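You operate a simulated robot arm through the tools that you are given. There is no shell and no other tool. Be economical: measure what you need, move in short steps, check, and stop when the job is done.

You run a simulated robot arm. Do the job below in one go: nothing can be reset, and whatever is moved stays where it is left.

TASK
Wax the patch on the bread board's underside and press its two missing rubber feet in.
Fine: use the wooden pad and the amber wax; put the pad back.

It is judged by the outcome, as a careful person would: the job done as asked, and still so three seconds after it is handed in. It fails if anything else is knocked over, pushed out of place, dropped, spilled or broken.

THE ROBOT
A 6-joint arm with a two-finger parallel gripper, fixed in place. Base frame: the origin is at the foot of the arm, x ahead of it, y to its left, z up; the work surface is at about z = 0. Lengths are in cm, angles in rad, forces in N, time in s.
With the tool pointing down near the work surface it reaches from about 14 to 58 cm from the base axis. Its first joint turns from -1.152 to 1.152 rad. Payload 2.1 kg.
The TCP is the grasp point between the finger pads, 3 cm short of the fingertips. In the tool frame z runs along the fingers and y along their closing line. The gripper opens to 9.4 cm. The fingers are 2.8 cm wide and 1 cm thick; the gripper's body (5 by 9.6 cm) begins 5.5 cm behind the TCP.
Orientation is that of the tool frame in the base frame, as a unit quaternion [x, y, z, w]. With the fingers straight down and closing along the base's y, the tool's x points along the base's -x, its y along +y and its z along -z.

THE INTERFACE
- The arm moves only by the tool nudge_tool. Its arguments are lists of equal length, an entry for each row: "slide": the shift along the tool's x, y, z in cm, a list of three; "turn": the turn, a rotation vector about the tool's x, y, z in rad, a list of three; "hand": the finger opening in cm, from 0 to 9.4. In form: {"slide": [[tx, ty, tz], ...], "turn": [[rx, ry, rz], ...], "hand": [hand, ...]}. A call has 1 to 10 rows; each row shifts and turns the commanded pose from where the row before left it, along the tool's axes as they then stand. Each row takes 0.2 s and may step no farther than 5 cm and 0.15 rad from the row before; otherwise, or with a gripper value out of range, the whole call is refused. Where a pose cannot be reached the arm comes as near as it can. A force on the tool above 90 N (or 10 N above the force at the start of the call, whichever is more), or a blocked arm, ends the call early, and 0.2 s more pass. Each finger travels about 7.2 cm/s and halts on what it meets, pressing with about 40 N; the grip force reading is that of the motor and also rises with nothing between the fingers. The clock runs only during rows and for 0.2 s after the last one: add rows that do not move to give the fingers time. The reply holds the time, the measured pose of the TCP, the force on the tool along the base axes, the opening and the grip force, in the units named above and with some noise, and new pictures: "views" is both (left out), scene, wrist or none.
- Cameras (640 x 400 px; columns grow to the right, rows downward): "scene" is fixed at [6.25, -38.36, 49.93]; the picture's right is [0.66, -0.75, 0.00], its down [-0.34, -0.30, -0.89] and it looks along [0.67, 0.59, -0.46] (base axes); focal length 280 px, centre (320, 200). "wrist" rides on the gripper at [7.6, 1.4, -10.3] in the tool frame; the picture's right is [-0.18, 0.98, 0.00], its down [-0.75, -0.14, -0.64] and it looks along [-0.63, -0.12, 0.77] (tool axes); focal length 243 px, centre (320, 200). There is no depth. A picture from a camera that has moved, and an enlarged one, comes with that camera's place and axes in the base frame and with its lens. The place of the scene camera against the robot may be out by one fixed shift of up to 1.2 cm in any direction.
- close_up(camera, box): a new picture of the part [left, top, right, bottom] of that camera's present view, enlarged. No time passes.
- close_job(): hands the job in; it is judged then, once.

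Work in short steps. Places have to be worked out from the pictures, the camera data and where the tool is seen: move nearer, look again, correct. Check each grasp and each placing, and mend what went wrong. You have 120 turns and 170 pictures in all, those below and enlarged ones among them. Open the gripper and draw the arm clear of the work before you hand the job in, unless the task says otherwise; then end with one line.

The tools are called after "Call:" by a JSON object that holds its "fn" and its "kwargs". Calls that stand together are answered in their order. nudge_tool: Moves the arm, as the interface text tells. Its arguments: {"type":"object","properties":{"slide":{"type":"array"},"turn":{"type":"array"},"hand":{"type":"array"},"views":{"type":"string","enum":["both","scene","wrist","none"]}},"required":["slide","turn","hand"]} The other tools are called the same way: close_up (camera, box) takes an enlarged picture of a part of a camera's view; close_job () hands the job in.

At the start:

```text
t: 0.0
eef_pos: [26.36, -8.13, 34.81]
orientation: [0.0, 1.0, 0.001, 0.001]
ft_force: [-0.4, 0.3, 0.9]
width: 9.39
grasp_force: 0.2
```

scene: 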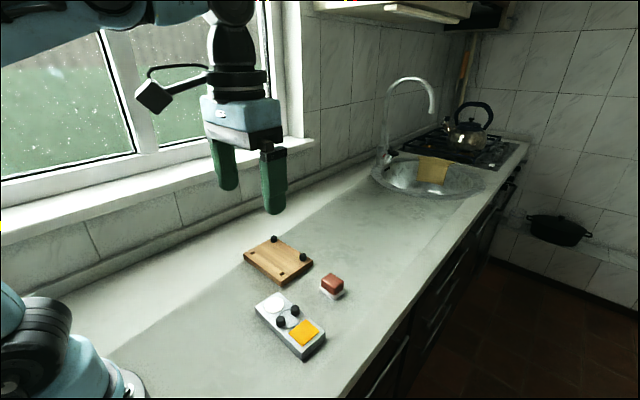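
wrist: 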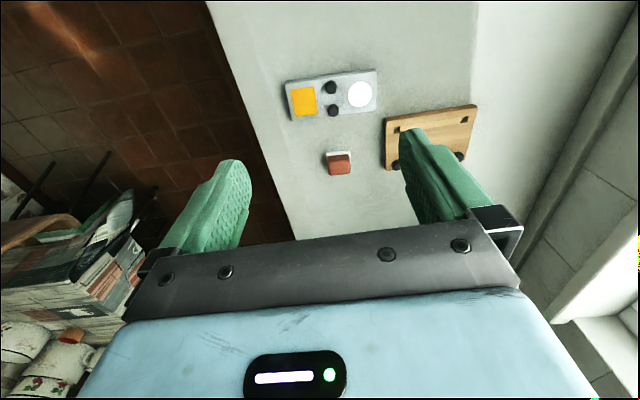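

I'll look closely at the objects in both views first.

Call:
{"fn": "close_up", "kwargs": {"camera": "scene", "box": [230, 220, 358, 370]}}

Call:
{"fn": "close_up", "kwargs": {"camera": "wrist", "box": [270, 50, 490, 190]}}

```text
2.67 times, centred on (294, 295) of scene
camera zoom: at [6.25, -38.36, 49.93], right [0.66, -0.75, 0.0], down [-0.34, -0.3, -0.89], along [0.67, 0.59, -0.46], focal length 746 px, centre (389, -53)
```

zoom: 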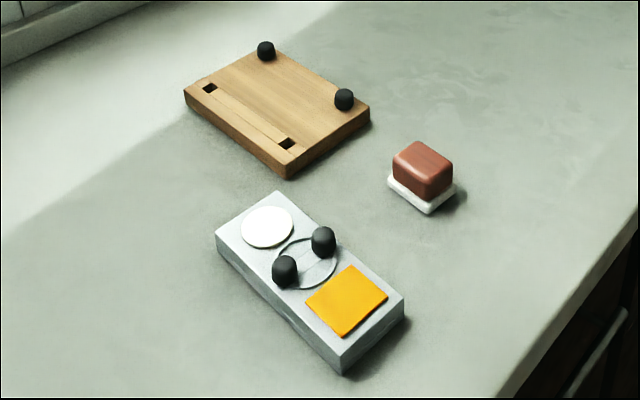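

```text
2.86 times, centred on (380, 120) of wrist
camera zoom: at [18.69, -6.71, 45.05], right [0.18, 0.98, 0.0], down [0.75, -0.14, 0.64], along [0.63, -0.12, -0.77], focal length 693 px, centre (149, 429)
```

zoom: 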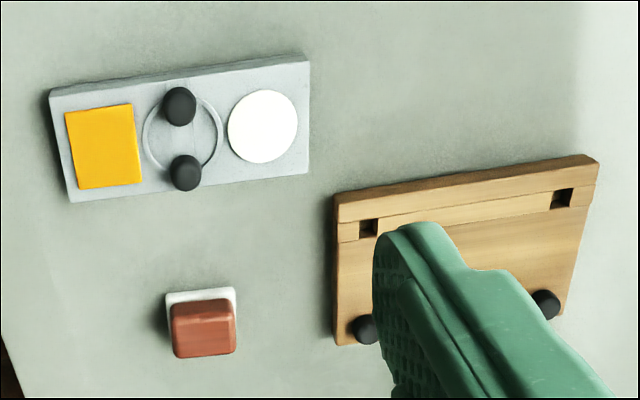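

The tray sits near (32,-7) with the amber wax around (31.7,-12). The pad is near (44.5,-8) and the board near (43.5,9.5). I'll move over the board for a closer look.

Call:
{"fn": "nudge_tool", "kwargs": {"slide": [[-1.95, 2.85, 2.15], [-1.95, 2.85, 2.15], [-1.95, 2.85, 2.15], [-1.95, 2.85, 2.15], [-1.95, 2.85, 2.15], [-1.95, 2.85, 2.15], [0, 0, 0]], "turn": [[0, 0, 0], [0, 0, 0], [0, 0, 0], [0, 0, 0], [0, 0, 0], [0, 0, 0], [0, 0, 0]], "hand": [9.4, 9.4, 9.4, 9.4, 9.4, 9.4, 9.4]}}

```text
t: 1.6
eef_pos: [38.28, 9.09, 22.04]
orientation: [0.0, 1.0, 0.0, 0.0]
ft_force: [0.1, 0.4, -0.6]
width: 9.37
grasp_force: 0.0
camera wrist: at [30.6, 10.47, 32.21], right [0.18, 0.98, 0.0], down [0.75, -0.14, 0.64], along [0.63, -0.12, -0.77], focal length 243 px, centre (320, 200)
```

scene: 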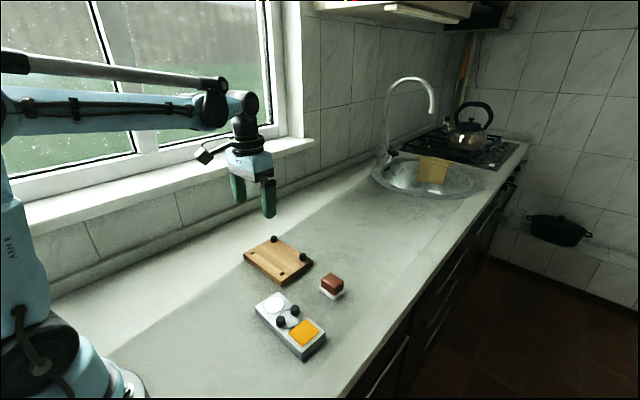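
wrist: 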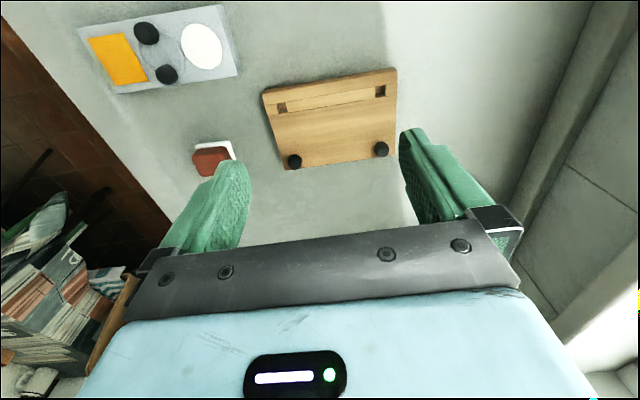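

Call:
{"fn": "close_up", "kwargs": {"camera": "wrist", "box": [250, 55, 410, 180]}}

Call:
{"fn": "close_up", "kwargs": {"camera": "wrist", "box": [70, 0, 270, 180]}}

```text
3.20 times, centred on (330, 118) of wrist
camera zoom: at [30.6, 10.47, 32.21], right [0.18, 0.98, 0.0], down [0.75, -0.14, 0.64], along [0.63, -0.12, -0.77], focal length 776 px, centre (288, 464)
```

zoom: 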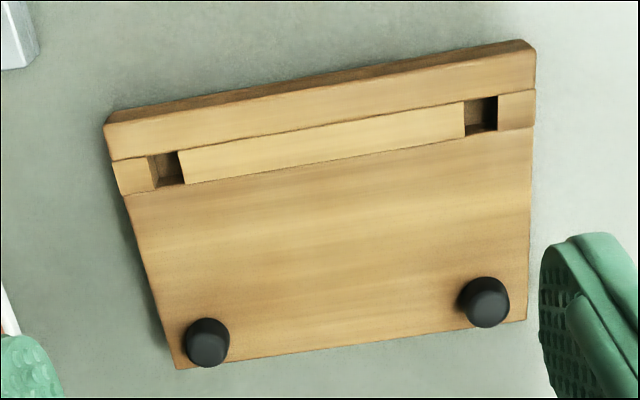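

```text
2.22 times, centred on (170, 90) of wrist
camera zoom: at [30.6, 10.47, 32.21], right [0.18, 0.98, 0.0], down [0.75, -0.14, 0.64], along [0.63, -0.12, -0.77], focal length 539 px, centre (653, 444)
```

zoom: 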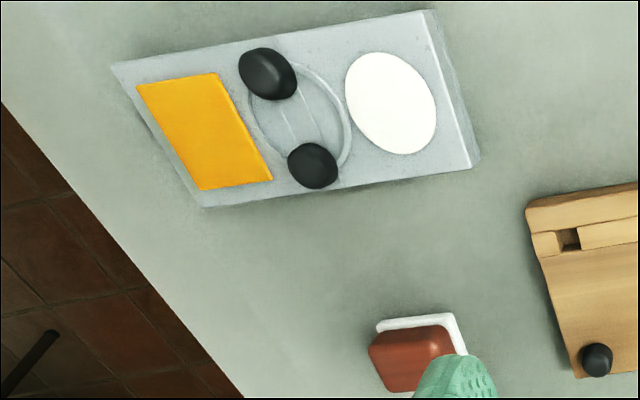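

The patch is the pale strip between the two square holes, which are at about (40.2, 3.8) and (40.2, 15.8). Next I'll view the pad and tray from closer.

Call:
{"fn": "nudge_tool", "kwargs": {"slide": [[0.3, -4.27, 0.5], [0.3, -4.27, 0.5], [0.3, -4.27, 0.5], [0.3, -4.27, 0.5], [0, 0, 0]], "turn": [[0, 0, 0], [0, 0, 0], [0, 0, 0], [0, 0, 0], [0, 0, 0]], "hand": [9.4, 9.4, 9.4, 9.4, 9.4], "views": "wrist"}}

Call:
{"fn": "close_up", "kwargs": {"camera": "wrist", "box": [240, 0, 440, 160]}}

Call:
{"fn": "close_up", "kwargs": {"camera": "scene", "box": [240, 260, 360, 365]}}

```text
t: 2.8
eef_pos: [36.96, -7.99, 19.86]
orientation: [-0.001, 1.0, 0.0, 0.001]
ft_force: [0.0, 0.5, -0.5]
width: 9.38
grasp_force: 0.1
camera wrist: at [29.42, -6.7, 30.19], right [0.18, 0.98, 0.0], down [0.75, -0.14, 0.64], along [0.63, -0.12, -0.77], focal length 243 px, centre (320, 200)
```

wrist: 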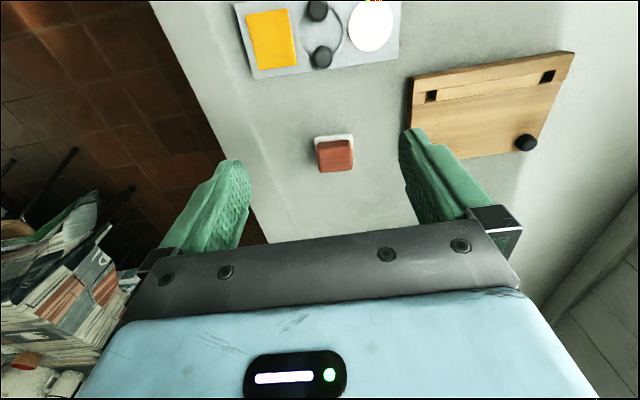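

```text
2.50 times, centred on (340, 80) of wrist
camera zoom: at [29.42, -6.7, 30.19], right [0.18, 0.98, 0.0], down [0.75, -0.14, 0.64], along [0.63, -0.12, -0.77], focal length 606 px, centre (270, 500)
```

zoom: 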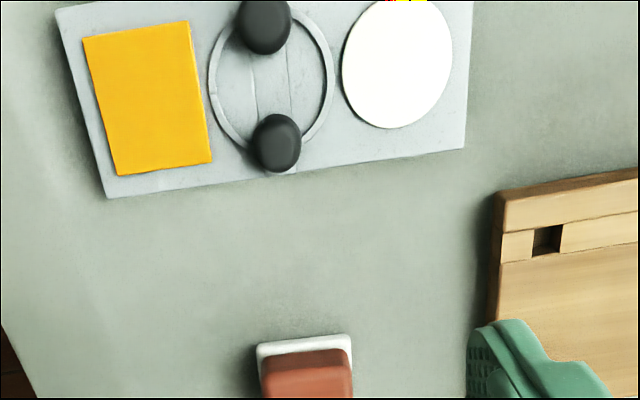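

```text
3.81 times, centred on (300, 312) of scene
camera zoom: at [6.25, -38.36, 49.93], right [0.66, -0.75, 0.0], down [-0.34, -0.3, -0.89], along [0.67, 0.59, -0.46], focal length 1066 px, centre (396, -229)
```

zoom: 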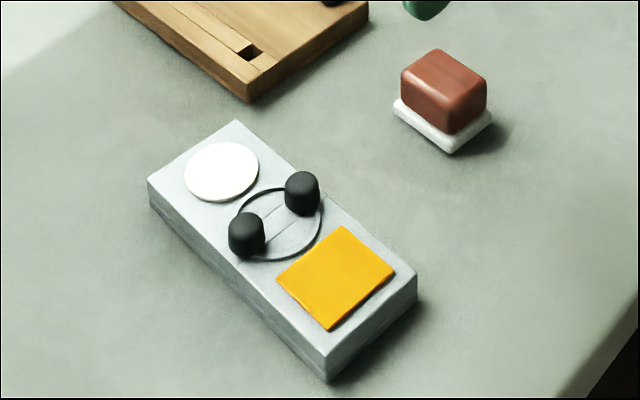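

Call:
{"fn": "close_up", "kwargs": {"camera": "wrist", "box": [300, 120, 370, 185]}}

Call:
{"fn": "close_up", "kwargs": {"camera": "scene", "box": [305, 262, 355, 305]}}

```text
6.15 times, centred on (335, 152) of wrist
camera zoom: at [29.42, -6.7, 30.19], right [0.18, 0.98, 0.0], down [0.75, -0.14, 0.64], along [0.63, -0.12, -0.77], focal length 1493 px, centre (228, 492)
```

zoom: 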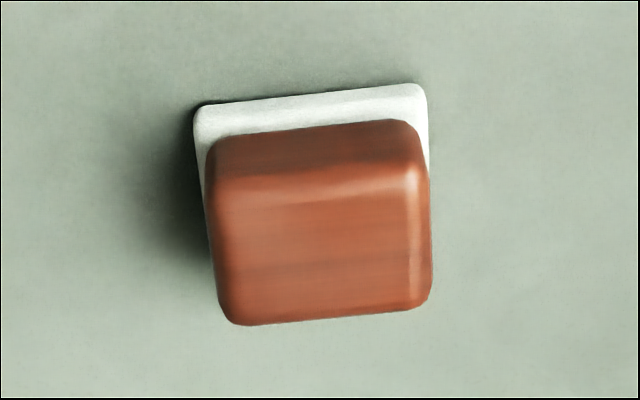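

```text
9.30 times, centred on (330, 284) of scene
camera zoom: at [6.25, -38.36, 49.93], right [0.66, -0.75, 0.0], down [-0.34, -0.3, -0.89], along [0.67, 0.59, -0.46], focal length 2604 px, centre (227, -577)
```

zoom: 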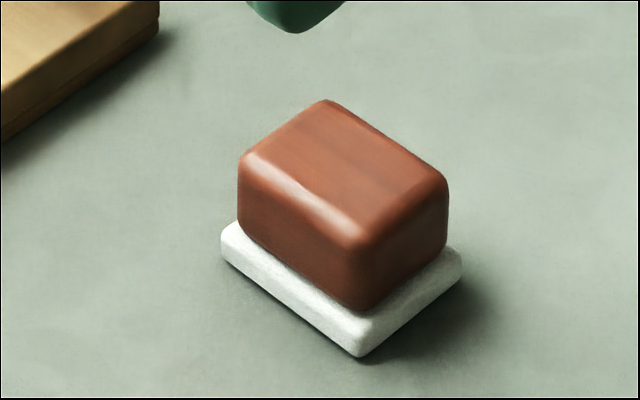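

The pad is a wood block of about 4.3 by 3.5 cm on a felt sole, centred near (45.4, -7.7) and 2.9 cm tall, with a slight yaw. I'll move above it.

Call:
{"fn": "nudge_tool", "kwargs": {"slide": [[-2.82, 0.1, 3.29], [-2.82, 0.1, 3.29], [-2.82, 0.1, 3.29], [0, 0, 0], [0, 0, 0]], "turn": [[0, 0, 0], [0, 0, 0], [0, 0, 0], [0, 0, 0.05], [0, 0, 0]], "hand": [9.4, 9.4, 9.4, 9.4, 9.4]}}

Call:
{"fn": "close_up", "kwargs": {"camera": "wrist", "box": [220, 100, 420, 225]}}

```text
t: 4.0
eef_pos: [45.52, -7.65, 10.06]
orientation: [0.025, 1.0, 0.0, 0.0]
ft_force: [0.1, 0.3, 0.5]
width: 9.4
grasp_force: 0.1
camera wrist: at [37.93, -6.03, 20.38], right [0.23, 0.97, 0.0], down [0.74, -0.18, 0.64], along [0.63, -0.15, -0.77], focal length 243 px, centre (320, 200)
```

scene: 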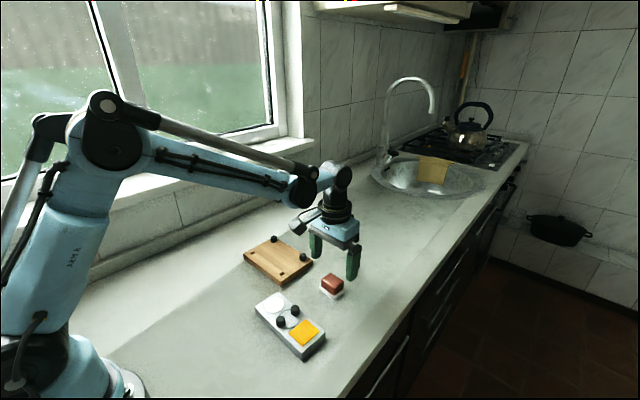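
wrist: 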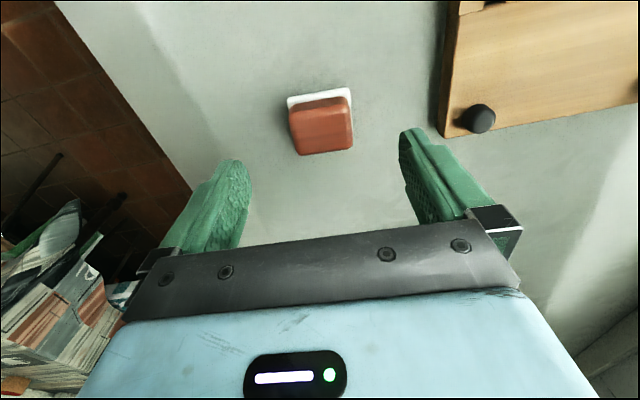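

```text
3.20 times, centred on (320, 162) of wrist
camera zoom: at [37.93, -6.03, 20.38], right [0.23, 0.97, 0.0], down [0.74, -0.18, 0.64], along [0.63, -0.15, -0.77], focal length 776 px, centre (320, 320)
```

zoom: 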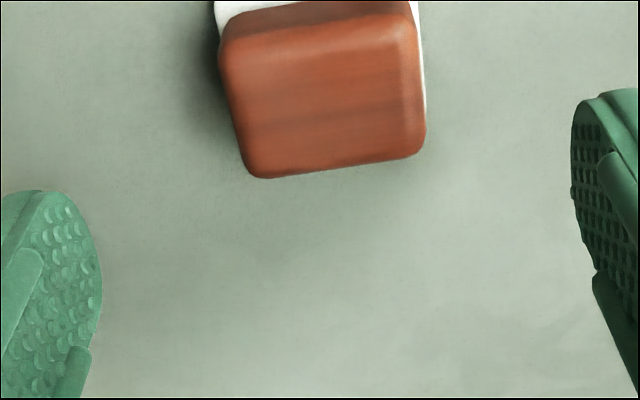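

The computed pad centre (45.6, -7.64) lines up with the tool, so I'll descend and close.

Call:
{"fn": "nudge_tool", "kwargs": {"slide": [[0, 0, 2.9], [0, 0, 2.8], [0, 0, 0], [0, 0, 0], [0, 0, 0], [0, 0, 0], [0, 0, 0]], "turn": [[0, 0, 0], [0, 0, 0], [0, 0, 0], [0, 0, 0], [0, 0, 0], [0, 0, 0], [0, 0, 0]], "hand": [9.4, 9.4, 9.4, 6.5, 4.5, 3.5, 3.5]}}

Call:
{"fn": "close_up", "kwargs": {"camera": "scene", "box": [290, 230, 370, 305]}}

```text
t: 5.6
eef_pos: [45.34, -7.52, 4.25]
orientation: [0.025, 1.0, 0.0, 0.001]
ft_force: [1.0, 0.7, -0.5]
width: 4.48
grasp_force: 40.0
camera wrist: at [37.91, -5.91, 14.5], right [0.23, 0.97, 0.0], down [0.74, -0.18, 0.64], along [0.63, -0.15, -0.77], focal length 243 px, centre (320, 200)
```

scene: 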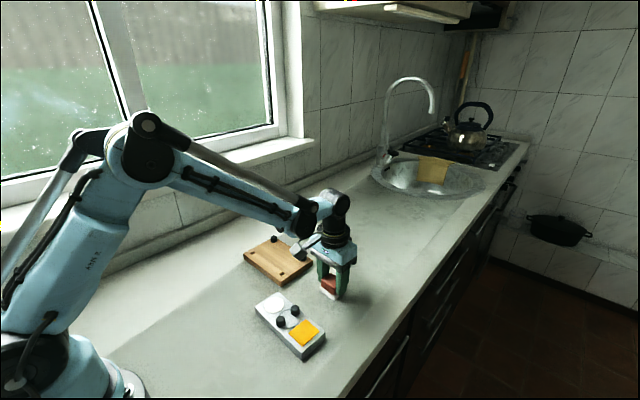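
wrist: 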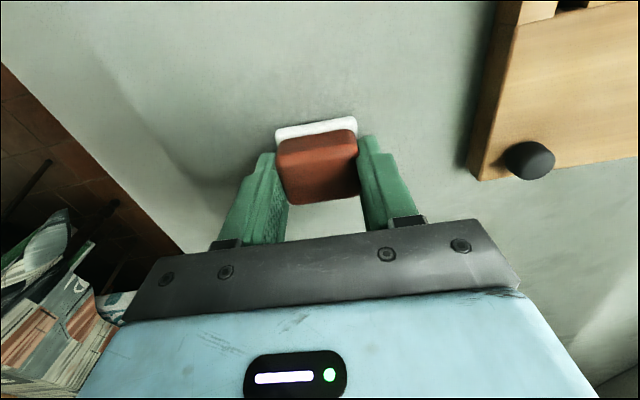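

```text
5.33 times, centred on (330, 268) of scene
camera zoom: at [6.25, -38.36, 49.93], right [0.66, -0.75, 0.0], down [-0.34, -0.3, -0.89], along [0.67, 0.59, -0.46], focal length 1493 px, centre (267, -160)
```

zoom: 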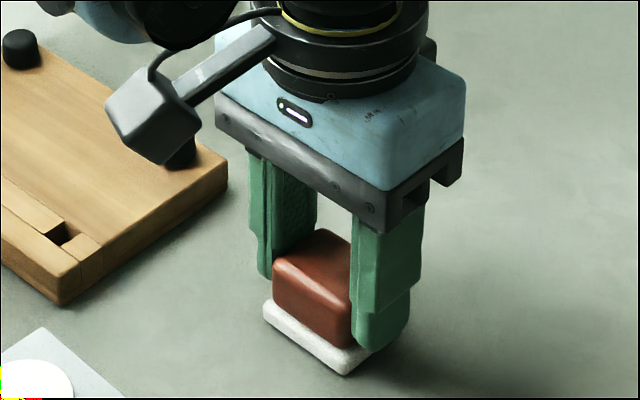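

The grip is firm (4.48 cm, 40 N) with the pad flat at TCP z 4.25, and its home pose is (45.34, -7.52). I'll lift it and carry it above the amber wax.

Call:
{"fn": "nudge_tool", "kwargs": {"slide": [[0, 0, -4], [0, 0, -4], [4.47, -1.76, 0], [4.47, -1.76, 0], [4.47, -1.76, 0], [0, 0, 0]], "turn": [[0, 0, 0], [0, 0, 0], [0, 0, 0], [0, 0, 0], [0, 0, 0], [0, 0, 0]], "hand": [3.5, 3.5, 3.5, 3.5, 3.5, 3.5]}}

Call:
{"fn": "close_up", "kwargs": {"camera": "scene", "box": [235, 230, 365, 365]}}

```text
t: 7.0
eef_pos: [31.76, -12.08, 12.31]
orientation: [0.025, 1.0, 0.0, 0.0]
ft_force: [0.5, 0.7, -1.1]
width: 4.47
grasp_force: 39.6
camera wrist: at [24.21, -10.45, 22.67], right [0.23, 0.97, 0.0], down [0.74, -0.18, 0.64], along [0.63, -0.15, -0.77], focal length 243 px, centre (320, 200)
```

scene: 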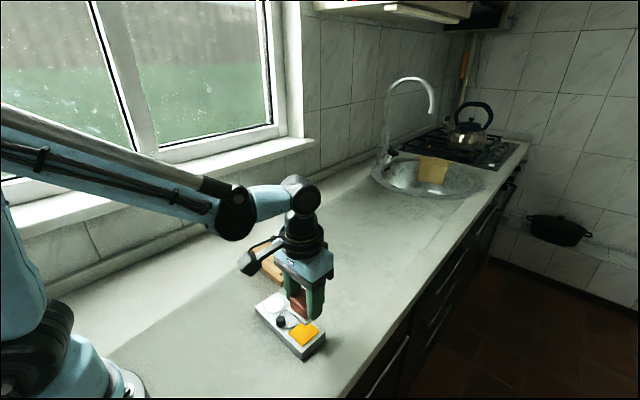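
wrist: 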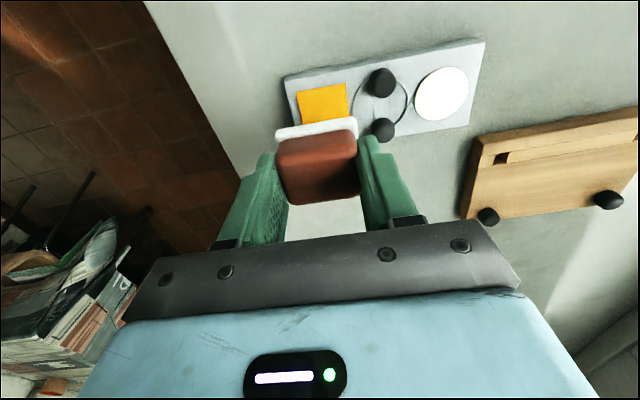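

```text
2.96 times, centred on (300, 298) of scene
camera zoom: at [6.25, -38.36, 49.93], right [0.66, -0.75, 0.0], down [-0.34, -0.3, -0.89], along [0.67, 0.59, -0.46], focal length 829 px, centre (379, -89)
```

zoom: 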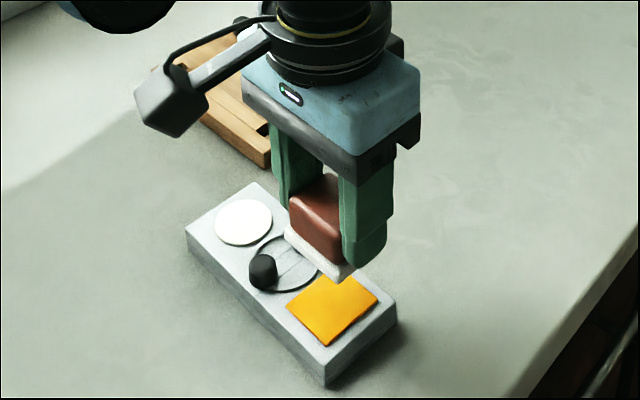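

The tile centre computes to about (31.7, -11.8). I'll bias 0.4 cm toward -y to keep the finger off the loose feet, then descend to just above the wax.

Call:
{"fn": "nudge_tool", "kwargs": {"slide": [[0, -0.4, 2], [0, 0, 2], [0, 0, 1.4], [0, 0, 0]], "turn": [[0, 0, 0], [0, 0, 0], [0, 0, 0], [0, 0, 0]], "hand": [3.5, 3.5, 3.5, 3.5]}}

Call:
{"fn": "close_up", "kwargs": {"camera": "scene", "box": [235, 230, 365, 365]}}

```text
t: 8.0
eef_pos: [31.8, -12.59, 7.09]
orientation: [0.026, 1.0, 0.0, 0.001]
ft_force: [0.4, 0.0, -0.7]
width: 4.48
grasp_force: 40.1
camera wrist: at [24.18, -10.89, 17.29], right [0.23, 0.97, 0.0], down [0.74, -0.18, 0.64], along [0.63, -0.15, -0.77], focal length 243 px, centre (320, 200)
```

scene: 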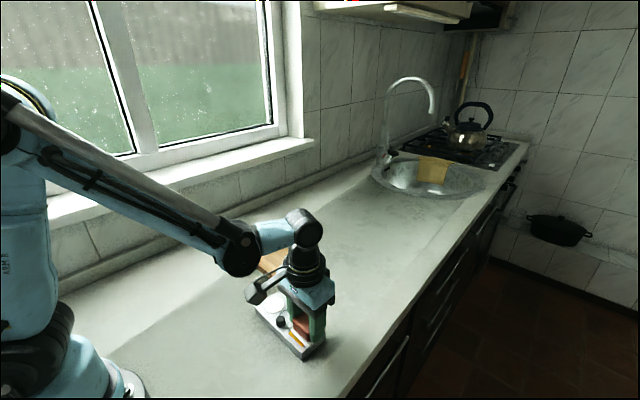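
wrist: 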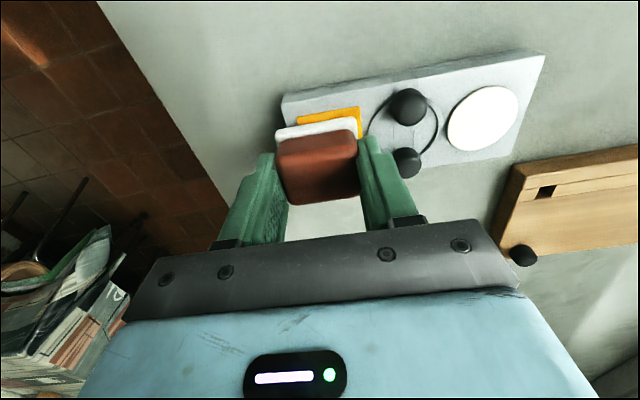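

```text
2.96 times, centred on (300, 298) of scene
camera zoom: at [6.25, -38.36, 49.93], right [0.66, -0.75, 0.0], down [-0.34, -0.3, -0.89], along [0.67, 0.59, -0.46], focal length 829 px, centre (379, -89)
```

zoom: 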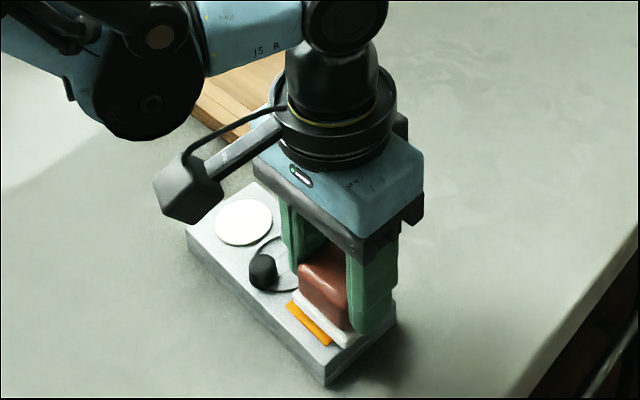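

The finger is clear of the feet. I'll shift slightly toward the base and lower in small steps to find contact.

Call:
{"fn": "nudge_tool", "kwargs": {"slide": [[0.3, 0, 0.2], [0, 0, 0.2], [0, 0, 0.1], [0, 0, 0]], "turn": [[0, 0, 0], [0, 0, 0], [0, 0, 0], [0, 0, 0]], "hand": [3.5, 3.5, 3.5, 3.5], "views": "none"}}

```text
t: 9.0
eef_pos: [31.38, -12.67, 6.59]
orientation: [0.026, 1.0, 0.001, 0.001]
ft_force: [-4.8, 3.6, 40.6]
width: 4.47
grasp_force: 40.1
```

Contact is already at 40 N, so the wax surface is at about TCP z 6.7. I'll ease up to a light press and make a small rub.

Call:
{"fn": "nudge_tool", "kwargs": {"slide": [[0, 0, -0.08], [0.3, 0, 0], [-0.3, 0, 0], [0, 0, 0]], "turn": [[0, 0, 0], [0, 0, 0], [0, 0, 0], [0, 0, 0]], "hand": [3.5, 3.5, 3.5, 3.5], "views": "none"}}

```text
t: 10.0
eef_pos: [31.37, -12.69, 6.58]
orientation: [0.026, 1.0, 0.0, 0.0]
ft_force: [-5.1, -0.3, 12.7]
width: 4.47
grasp_force: 40.0
```

Pressed at 12.7 N. I'll lift and check the tray and the felt.

Call:
{"fn": "nudge_tool", "kwargs": {"slide": [[0, 0, -1], [0, 0, -4], [0, 0, -4], [0, 0, 0]], "turn": [[0, 0, 0], [0, 0, 0], [0, 0, 0], [0, 0, 0]], "hand": [3.5, 3.5, 3.5, 3.5]}}

Call:
{"fn": "close_up", "kwargs": {"camera": "scene", "box": [235, 230, 365, 365]}}

Call:
{"fn": "close_up", "kwargs": {"camera": "wrist", "box": [240, 30, 500, 210]}}

```text
t: 11.0
eef_pos: [31.35, -12.72, 15.48]
orientation: [0.025, 1.0, 0.0, 0.001]
ft_force: [-1.2, -0.1, 0.0]
width: 4.47
grasp_force: 40.2
camera wrist: at [23.78, -11.0, 25.74], right [0.23, 0.97, 0.0], down [0.74, -0.18, 0.64], along [0.63, -0.15, -0.77], focal length 243 px, centre (320, 200)
```

scene: 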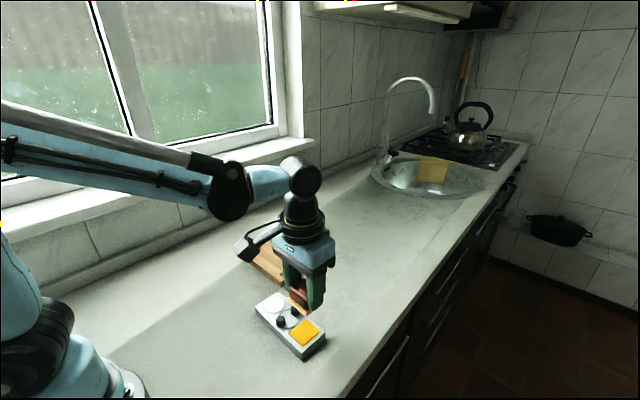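
wrist: 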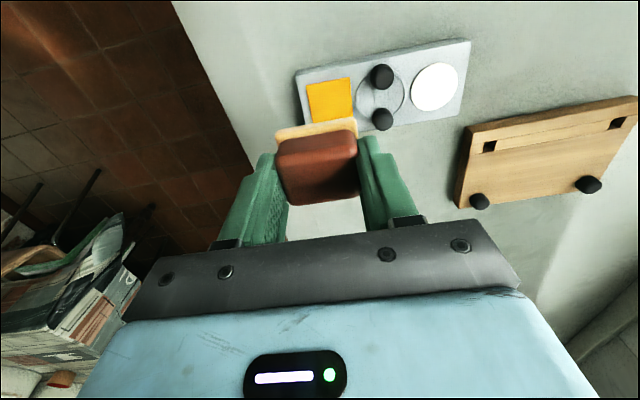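

```text
2.96 times, centred on (300, 298) of scene
camera zoom: at [6.25, -38.36, 49.93], right [0.66, -0.75, 0.0], down [-0.34, -0.3, -0.89], along [0.67, 0.59, -0.46], focal length 829 px, centre (379, -89)
```

zoom: 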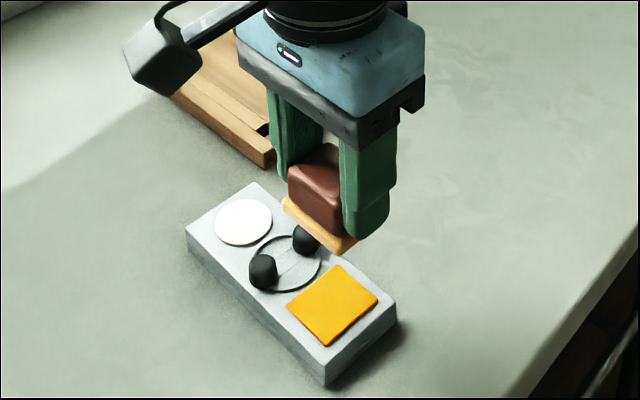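

```text
2.22 times, centred on (370, 120) of wrist
camera zoom: at [23.78, -11.0, 25.74], right [0.23, 0.97, 0.0], down [0.74, -0.18, 0.64], along [0.63, -0.15, -0.77], focal length 539 px, centre (209, 378)
```

zoom: 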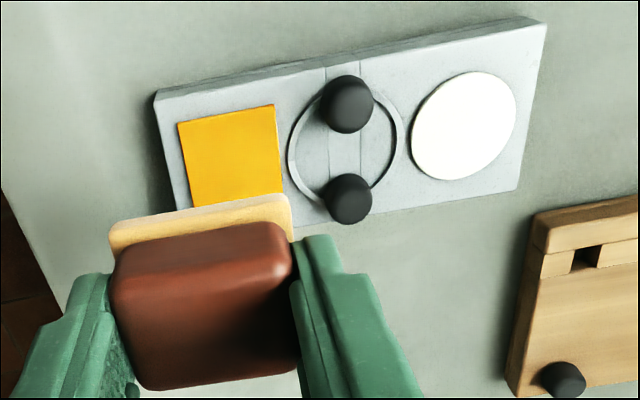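

The felt is now amber and the tray hasn't moved. I'll straighten the yaw, carry the pad over the near end of the patch, and descend to just above it.

Call:
{"fn": "nudge_tool", "kwargs": {"slide": [[0, 0, 0], [-1.75, 3.86, 0], [-1.75, 3.86, 0], [-1.75, 3.86, 0], [-1.75, 3.86, 0], [-1.75, 3.86, 0], [0, 0, 4], [0, 0, 3.8], [0, 0, 0]], "turn": [[0, 0, -0.05], [0, 0, 0], [0, 0, 0], [0, 0, 0], [0, 0, 0], [0, 0, 0], [0, 0, 0], [0, 0, 0], [0, 0, 0]], "hand": [3.5, 3.5, 3.5, 3.5, 3.5, 3.5, 3.5, 3.5, 3.5]}}

Call:
{"fn": "close_up", "kwargs": {"camera": "scene", "box": [230, 200, 350, 300]}}

Call:
{"fn": "close_up", "kwargs": {"camera": "wrist", "box": [220, 60, 540, 240]}}

```text
t: 13.0
eef_pos: [39.91, 6.49, 7.52]
orientation: [0.0, 1.0, 0.001, 0.001]
ft_force: [-0.3, 0.3, -0.3]
width: 4.47
grasp_force: 40.5
camera wrist: at [32.34, 7.88, 17.74], right [0.18, 0.98, 0.0], down [0.75, -0.14, 0.64], along [0.63, -0.12, -0.77], focal length 243 px, centre (320, 200)
```

scene: 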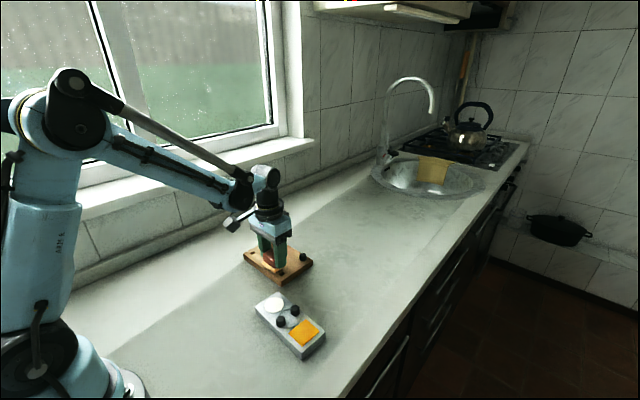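
wrist: 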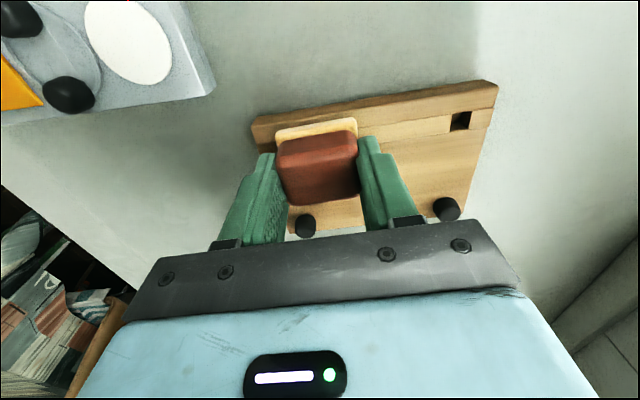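

```text
4.00 times, centred on (290, 250) of scene
camera zoom: at [6.25, -38.36, 49.93], right [0.66, -0.75, 0.0], down [-0.34, -0.3, -0.89], along [0.67, 0.59, -0.46], focal length 1120 px, centre (440, 0)
```

zoom: 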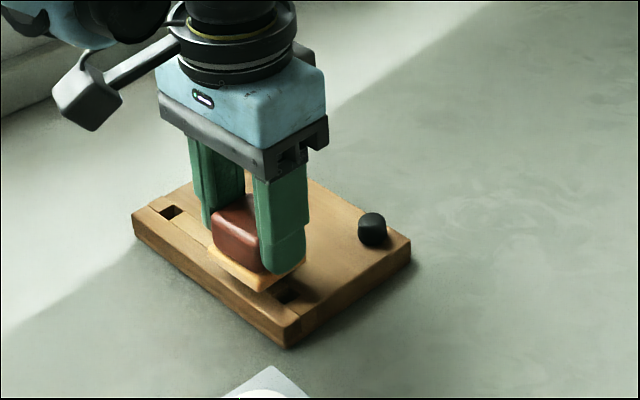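

```text
2.00 times, centred on (380, 150) of wrist
camera zoom: at [32.34, 7.88, 17.74], right [0.18, 0.98, 0.0], down [0.75, -0.14, 0.64], along [0.63, -0.12, -0.77], focal length 485 px, centre (200, 300)
```

zoom: 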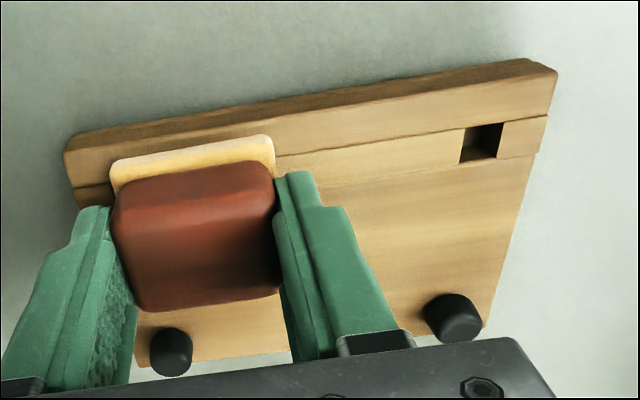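

Aligned over the patch, with the far hole confirmed at (40.3, 15.9). I'll lower in stages to find contact.

Call:
{"fn": "nudge_tool", "kwargs": {"slide": [[-0.1, 0, 0.5], [0, 0, 0.5], [0, 0, 0]], "turn": [[0, 0, 0], [0, 0, 0], [0, 0, 0]], "hand": [3.5, 3.5, 3.5], "views": "none"}}

```text
t: 13.8
eef_pos: [40.14, 6.49, 6.5]
orientation: [0.0, 1.0, 0.0, 0.0]
ft_force: [-0.2, -0.4, -0.3]
width: 4.48
grasp_force: 39.9
```

Call:
{"fn": "nudge_tool", "kwargs": {"slide": [[0, 0, 0.15], [0, 0, 0.1], [0, 0, 0]], "turn": [[0, 0, 0], [0, 0, 0], [0, 0, 0]], "hand": [3.5, 3.5, 3.5], "views": "none"}}

```text
t: 14.6
eef_pos: [40.12, 6.54, 6.39]
orientation: [0.0, 1.0, 0.001, 0.001]
ft_force: [-0.7, -0.2, -0.2]
width: 4.51
grasp_force: 40.2
```

Call:
{"fn": "nudge_tool", "kwargs": {"slide": [[0, 0, 0.1], [0, 0, 0]], "turn": [[0, 0, 0], [0, 0, 0]], "hand": [3.5, 3.5], "views": "none"}}

```text
t: 15.2
eef_pos: [40.09, 6.67, 6.38]
orientation: [0.0, 1.0, -0.001, 0.0]
ft_force: [0.2, -0.1, 0.0]
width: 4.48
grasp_force: 39.8
```

No contact yet, so I'll keep going in small steps.

Call:
{"fn": "nudge_tool", "kwargs": {"slide": [[0, 0, 0.1], [0, 0, 0]], "turn": [[0, 0, 0], [0, 0, 0]], "hand": [3.5, 3.5], "views": "none"}}

```text
t: 15.8
eef_pos: [40.09, 6.44, 6.27]
orientation: [0.0, 1.0, -0.001, 0.001]
ft_force: [-0.7, -0.4, -0.3]
width: 4.48
grasp_force: 40.0
```

Call:
{"fn": "nudge_tool", "kwargs": {"slide": [[0, 0, 0.1], [0, 0, 0]], "turn": [[0, 0, 0], [0, 0, 0]], "hand": [3.5, 3.5], "views": "none"}}

```text
t: 16.4
eef_pos: [40.14, 6.7, 6.23]
orientation: [0.0, 1.0, 0.0, 0.001]
ft_force: [0.5, -1.2, 3.2]
width: 4.48
grasp_force: 40.0
```

Light contact at 3 N. I'll press slightly more and make the first stroke along the patch.

Call:
{"fn": "nudge_tool", "kwargs": {"slide": [[0, 0, 0.02], [0, 0.7, 0], [0, 0.7, 0], [0, 0.7, 0], [0, 0, 0]], "turn": [[0, 0, 0], [0, 0, 0], [0, 0, 0], [0, 0, 0], [0, 0, 0]], "hand": [3.5, 3.5, 3.5, 3.5, 3.5]}}

Call:
{"fn": "close_up", "kwargs": {"camera": "wrist", "box": [220, 60, 540, 240]}}

```text
t: 17.6
eef_pos: [40.29, 8.68, 6.24]
orientation: [0.001, 1.0, -0.001, 0.001]
ft_force: [0.0, -6.4, 12.4]
width: 4.47
grasp_force: 40.0
camera wrist: at [32.6, 10.02, 16.43], right [0.18, 0.98, 0.0], down [0.75, -0.14, 0.64], along [0.63, -0.12, -0.77], focal length 243 px, centre (320, 200)
```

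scene: 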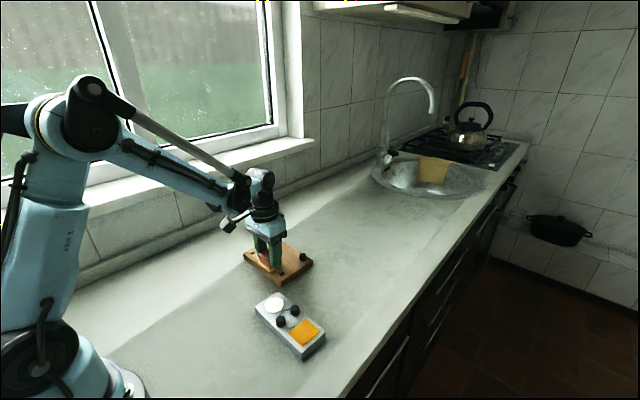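
wrist: 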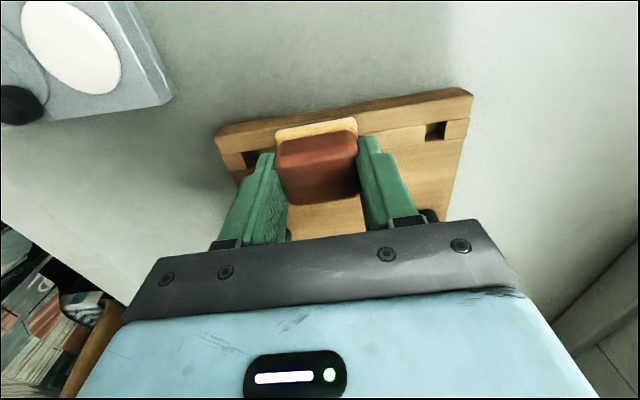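

```text
2.00 times, centred on (380, 150) of wrist
camera zoom: at [32.6, 10.02, 16.43], right [0.18, 0.98, 0.0], down [0.75, -0.14, 0.64], along [0.63, -0.12, -0.77], focal length 485 px, centre (200, 300)
```

zoom: 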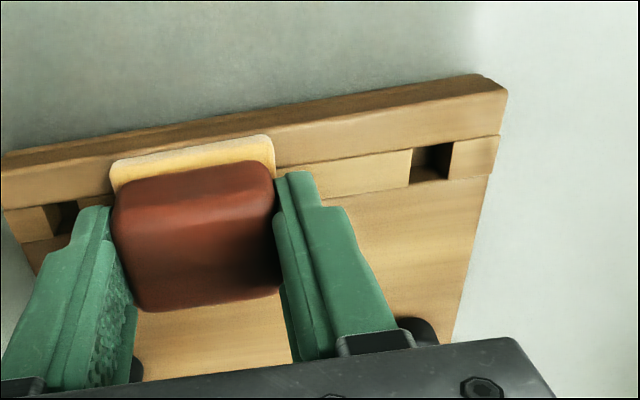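

The board hasn't slid. I'll continue to the far end.

Call:
{"fn": "nudge_tool", "kwargs": {"slide": [[0, 0.8, 0], [0, 0.8, 0], [0, 0.8, 0], [0, 0.8, 0], [0, 0.8, 0], [0, 0.6, 0], [0, 0, 0]], "turn": [[0, 0, 0], [0, 0, 0], [0, 0, 0], [0, 0, 0], [0, 0, 0], [0, 0, 0], [0, 0, 0]], "hand": [3.5, 3.5, 3.5, 3.5, 3.5, 3.5, 3.5]}}

Call:
{"fn": "close_up", "kwargs": {"camera": "wrist", "box": [120, 60, 440, 240]}}

Call:
{"fn": "close_up", "kwargs": {"camera": "scene", "box": [230, 200, 350, 300]}}

```text
t: 19.2
eef_pos: [40.28, 13.43, 6.12]
orientation: [-0.001, 1.0, -0.001, 0.0]
ft_force: [1.2, -9.0, 20.7]
width: 4.48
grasp_force: 39.9
camera wrist: at [32.57, 14.74, 16.41], right [0.18, 0.98, 0.0], down [0.75, -0.14, 0.64], along [0.63, -0.12, -0.77], focal length 243 px, centre (320, 200)
```

scene: 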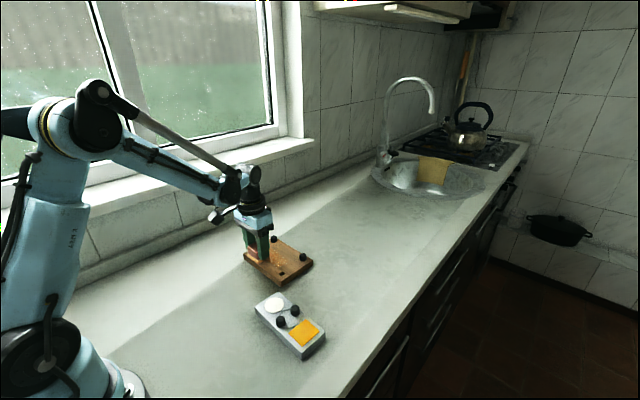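
wrist: 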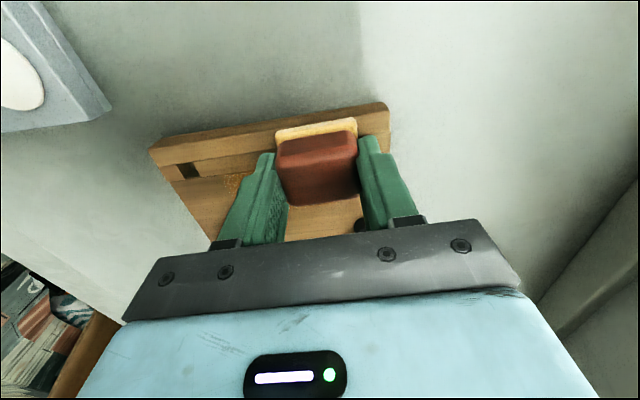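

```text
2.00 times, centred on (280, 150) of wrist
camera zoom: at [32.57, 14.74, 16.41], right [0.18, 0.98, 0.0], down [0.75, -0.14, 0.64], along [0.63, -0.12, -0.77], focal length 485 px, centre (400, 300)
```

zoom: 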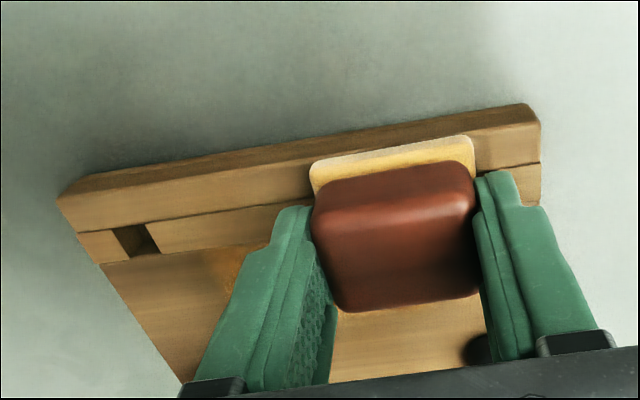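

```text
4.00 times, centred on (290, 250) of scene
camera zoom: at [6.25, -38.36, 49.93], right [0.66, -0.75, 0.0], down [-0.34, -0.3, -0.89], along [0.67, 0.59, -0.46], focal length 1120 px, centre (440, 0)
```

zoom: 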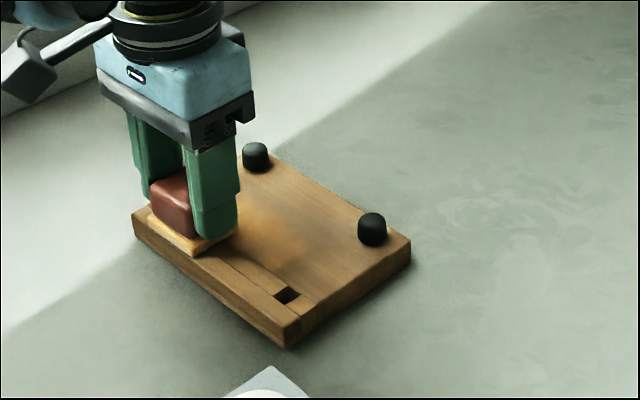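

An amber tint has appeared toward the middle of the board rather than on the strip. I'll lift and look at where the patch really is.

Call:
{"fn": "nudge_tool", "kwargs": {"slide": [[0, 0, -2], [2, 3, -4], [3, 0, -3], [0, 0, 0]], "turn": [[0, 0, 0], [0, 0, 0], [0, 0, 0], [0, 0, 0]], "hand": [3.5, 3.5, 3.5, 3.5]}}

Call:
{"fn": "close_up", "kwargs": {"camera": "wrist", "box": [120, 60, 440, 240]}}

Call:
{"fn": "close_up", "kwargs": {"camera": "scene", "box": [230, 220, 330, 300]}}

```text
refused: row 2 steps farther than a row can; nothing moved
```

```text
2.00 times, centred on (280, 150) of wrist
camera zoom: at [32.57, 14.74, 16.41], right [0.18, 0.98, 0.0], down [0.75, -0.14, 0.64], along [0.63, -0.12, -0.77], focal length 485 px, centre (400, 300)
```

zoom: 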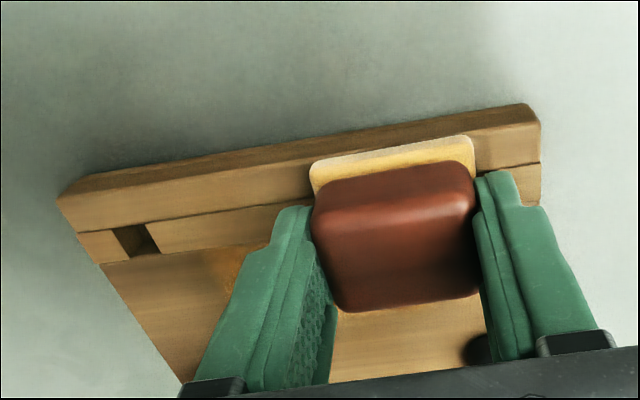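

```text
5.00 times, centred on (280, 260) of scene
camera zoom: at [6.25, -38.36, 49.93], right [0.66, -0.75, 0.0], down [-0.34, -0.3, -0.89], along [0.67, 0.59, -0.46], focal length 1400 px, centre (520, -100)
```

zoom: 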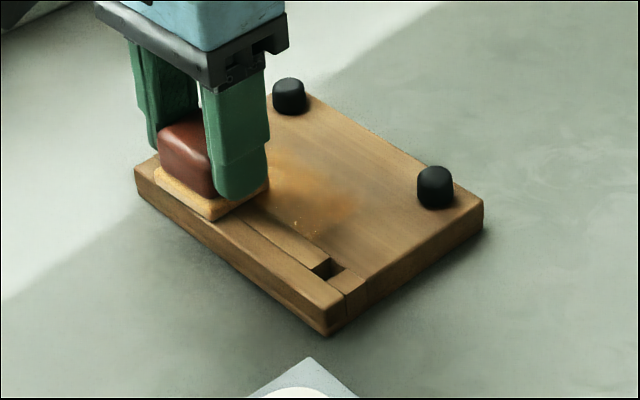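

That row was too long, so I'll lift with shorter rows.

Call:
{"fn": "nudge_tool", "kwargs": {"slide": [[0, 0, -2], [2, 2, -3.5], [3, 0, -3], [3, 0, -1], [0, 0, 0]], "turn": [[0, 0, 0], [0, 0, 0], [0, 0, 0], [0, 0, 0], [0, 0, 0]], "hand": [3.5, 3.5, 3.5, 3.5, 3.5]}}

Call:
{"fn": "close_up", "kwargs": {"camera": "wrist", "box": [150, 60, 470, 240]}}

Call:
{"fn": "close_up", "kwargs": {"camera": "scene", "box": [230, 220, 330, 300]}}

```text
t: 20.4
eef_pos: [32.07, 15.18, 15.35]
orientation: [-0.001, 1.0, 0.0, 0.001]
ft_force: [-0.3, -0.5, -0.3]
width: 4.44
grasp_force: 40.0
camera wrist: at [24.43, 16.6, 25.69], right [0.18, 0.98, 0.0], down [0.75, -0.14, 0.64], along [0.63, -0.12, -0.77], focal length 243 px, centre (320, 200)
```

scene: 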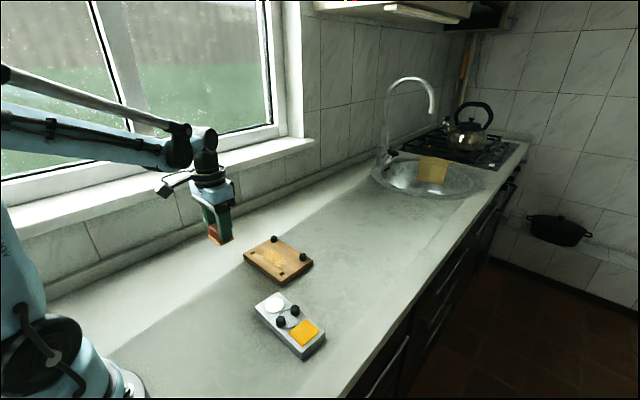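
wrist: 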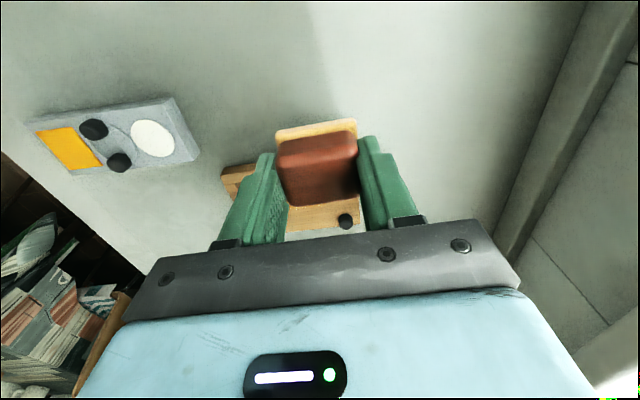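

```text
2.00 times, centred on (310, 150) of wrist
camera zoom: at [24.43, 16.6, 25.69], right [0.18, 0.98, 0.0], down [0.75, -0.14, 0.64], along [0.63, -0.12, -0.77], focal length 485 px, centre (340, 300)
```

zoom: 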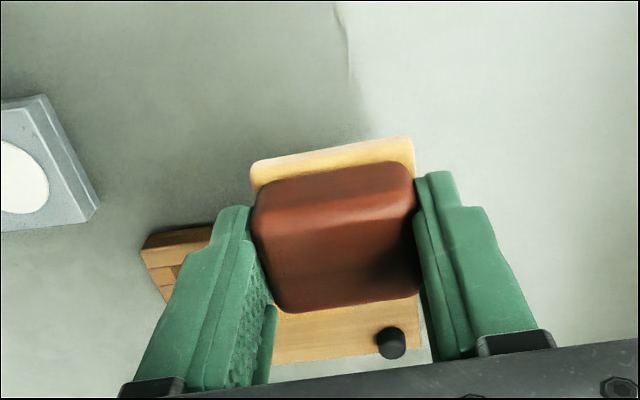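

```text
5.00 times, centred on (280, 260) of scene
camera zoom: at [6.25, -38.36, 49.93], right [0.66, -0.75, 0.0], down [-0.34, -0.3, -0.89], along [0.67, 0.59, -0.46], focal length 1400 px, centre (520, -100)
```

zoom: 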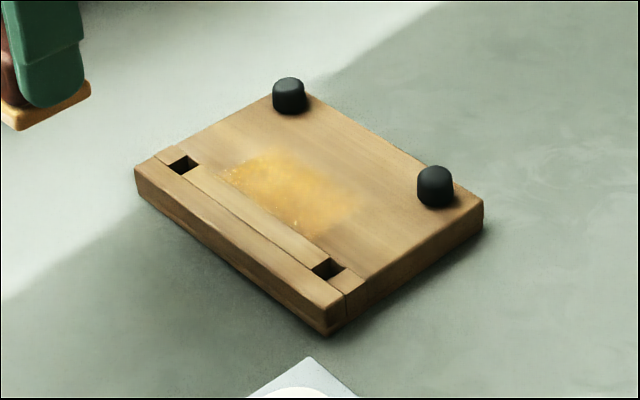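

The wax shows on the main plank just beyond the strip. I'll view the board from above to see the patch's full extent.

Call:
{"fn": "nudge_tool", "kwargs": {"slide": [[-2.5, -1.5, -1.5], [-2.5, -1.5, -1.5], [-2.5, -1.5, -1.5], [-2.5, -1.5, -1], [0, 0, 0]], "turn": [[0, 0, 0], [0, 0, 0], [0, 0, 0], [0, 0, 0], [0, 0, 0]], "hand": [3.5, 3.5, 3.5, 3.5, 3.5], "views": "wrist"}}

Call:
{"fn": "close_up", "kwargs": {"camera": "wrist", "box": [230, 20, 430, 145]}}

```text
t: 21.6
eef_pos: [42.33, 9.16, 21.07]
orientation: [0.0, 1.0, 0.0, 0.001]
ft_force: [0.1, 1.4, -1.0]
width: 4.49
grasp_force: 40.4
camera wrist: at [34.72, 10.46, 31.36], right [0.18, 0.98, 0.0], down [0.75, -0.14, 0.64], along [0.63, -0.12, -0.77], focal length 243 px, centre (320, 200)
```

wrist: 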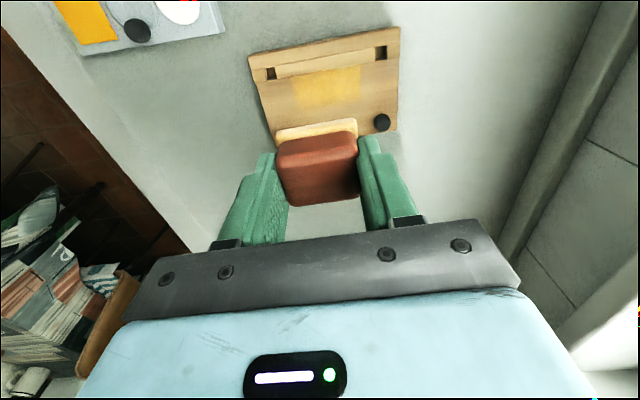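

```text
3.20 times, centred on (330, 82) of wrist
camera zoom: at [34.72, 10.46, 31.36], right [0.18, 0.98, 0.0], down [0.75, -0.14, 0.64], along [0.63, -0.12, -0.77], focal length 776 px, centre (288, 576)
```

zoom: 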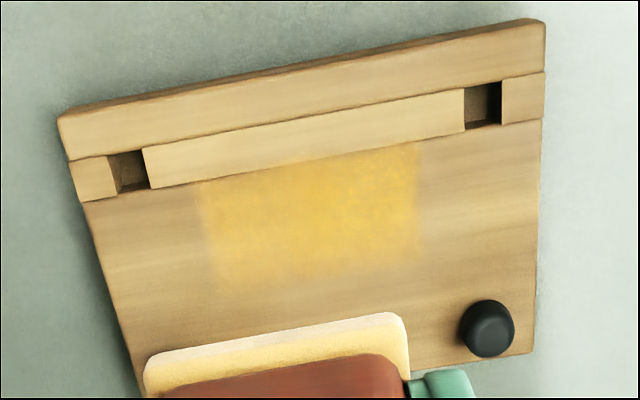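

The patch is actually about x 41–44.7, y 6–13.8, and only partly waxed. I'll go back down with the pad centred on it.

Call:
{"fn": "nudge_tool", "kwargs": {"slide": [[0, -1.9, 4], [-0.1, 0, 4], [0, 0, 4], [0, 0, 2], [0, 0, 0]], "turn": [[0, 0, 0], [0, 0, 0], [0, 0, 0], [0, 0, 0], [0, 0, 0]], "hand": [3.5, 3.5, 3.5, 3.5, 3.5], "views": "none"}}

```text
t: 22.8
eef_pos: [42.39, 7.43, 7.11]
orientation: [0.0, 1.0, 0.0, 0.002]
ft_force: [-0.4, 0.0, -0.4]
width: 4.48
grasp_force: 40.0
```

Call:
{"fn": "nudge_tool", "kwargs": {"slide": [[0, 0, 0.4], [0, 0, 0.35], [0, 0, 0]], "turn": [[0, 0, 0], [0, 0, 0], [0, 0, 0]], "hand": [3.5, 3.5, 3.5], "views": "none"}}

```text
t: 23.6
eef_pos: [42.15, 7.34, 6.34]
orientation: [0.0, 1.0, 0.0, 0.0]
ft_force: [-0.1, 0.7, -0.3]
width: 4.5
grasp_force: 40.0
```

Call:
{"fn": "nudge_tool", "kwargs": {"slide": [[0, 0, 0.1], [0, 0, 0.05], [0, 0, 0]], "turn": [[0, 0, 0], [0, 0, 0], [0, 0, 0]], "hand": [3.5, 3.5, 3.5], "views": "none"}}

```text
t: 24.4
eef_pos: [42.34, 7.53, 6.17]
orientation: [0.0, 1.0, 0.0, 0.001]
ft_force: [-0.8, 0.8, 0.0]
width: 4.48
grasp_force: 40.0
```

Call:
{"fn": "nudge_tool", "kwargs": {"slide": [[0, 0, 0.06], [0, 0, 0]], "turn": [[0, 0, 0], [0, 0, 0]], "hand": [3.5, 3.5], "views": "none"}}

```text
t: 25.0
eef_pos: [42.31, 7.46, 6.12]
orientation: [-0.001, 1.0, 0.0, 0.0]
ft_force: [-0.5, 0.8, 1.7]
width: 4.46
grasp_force: 39.9
```

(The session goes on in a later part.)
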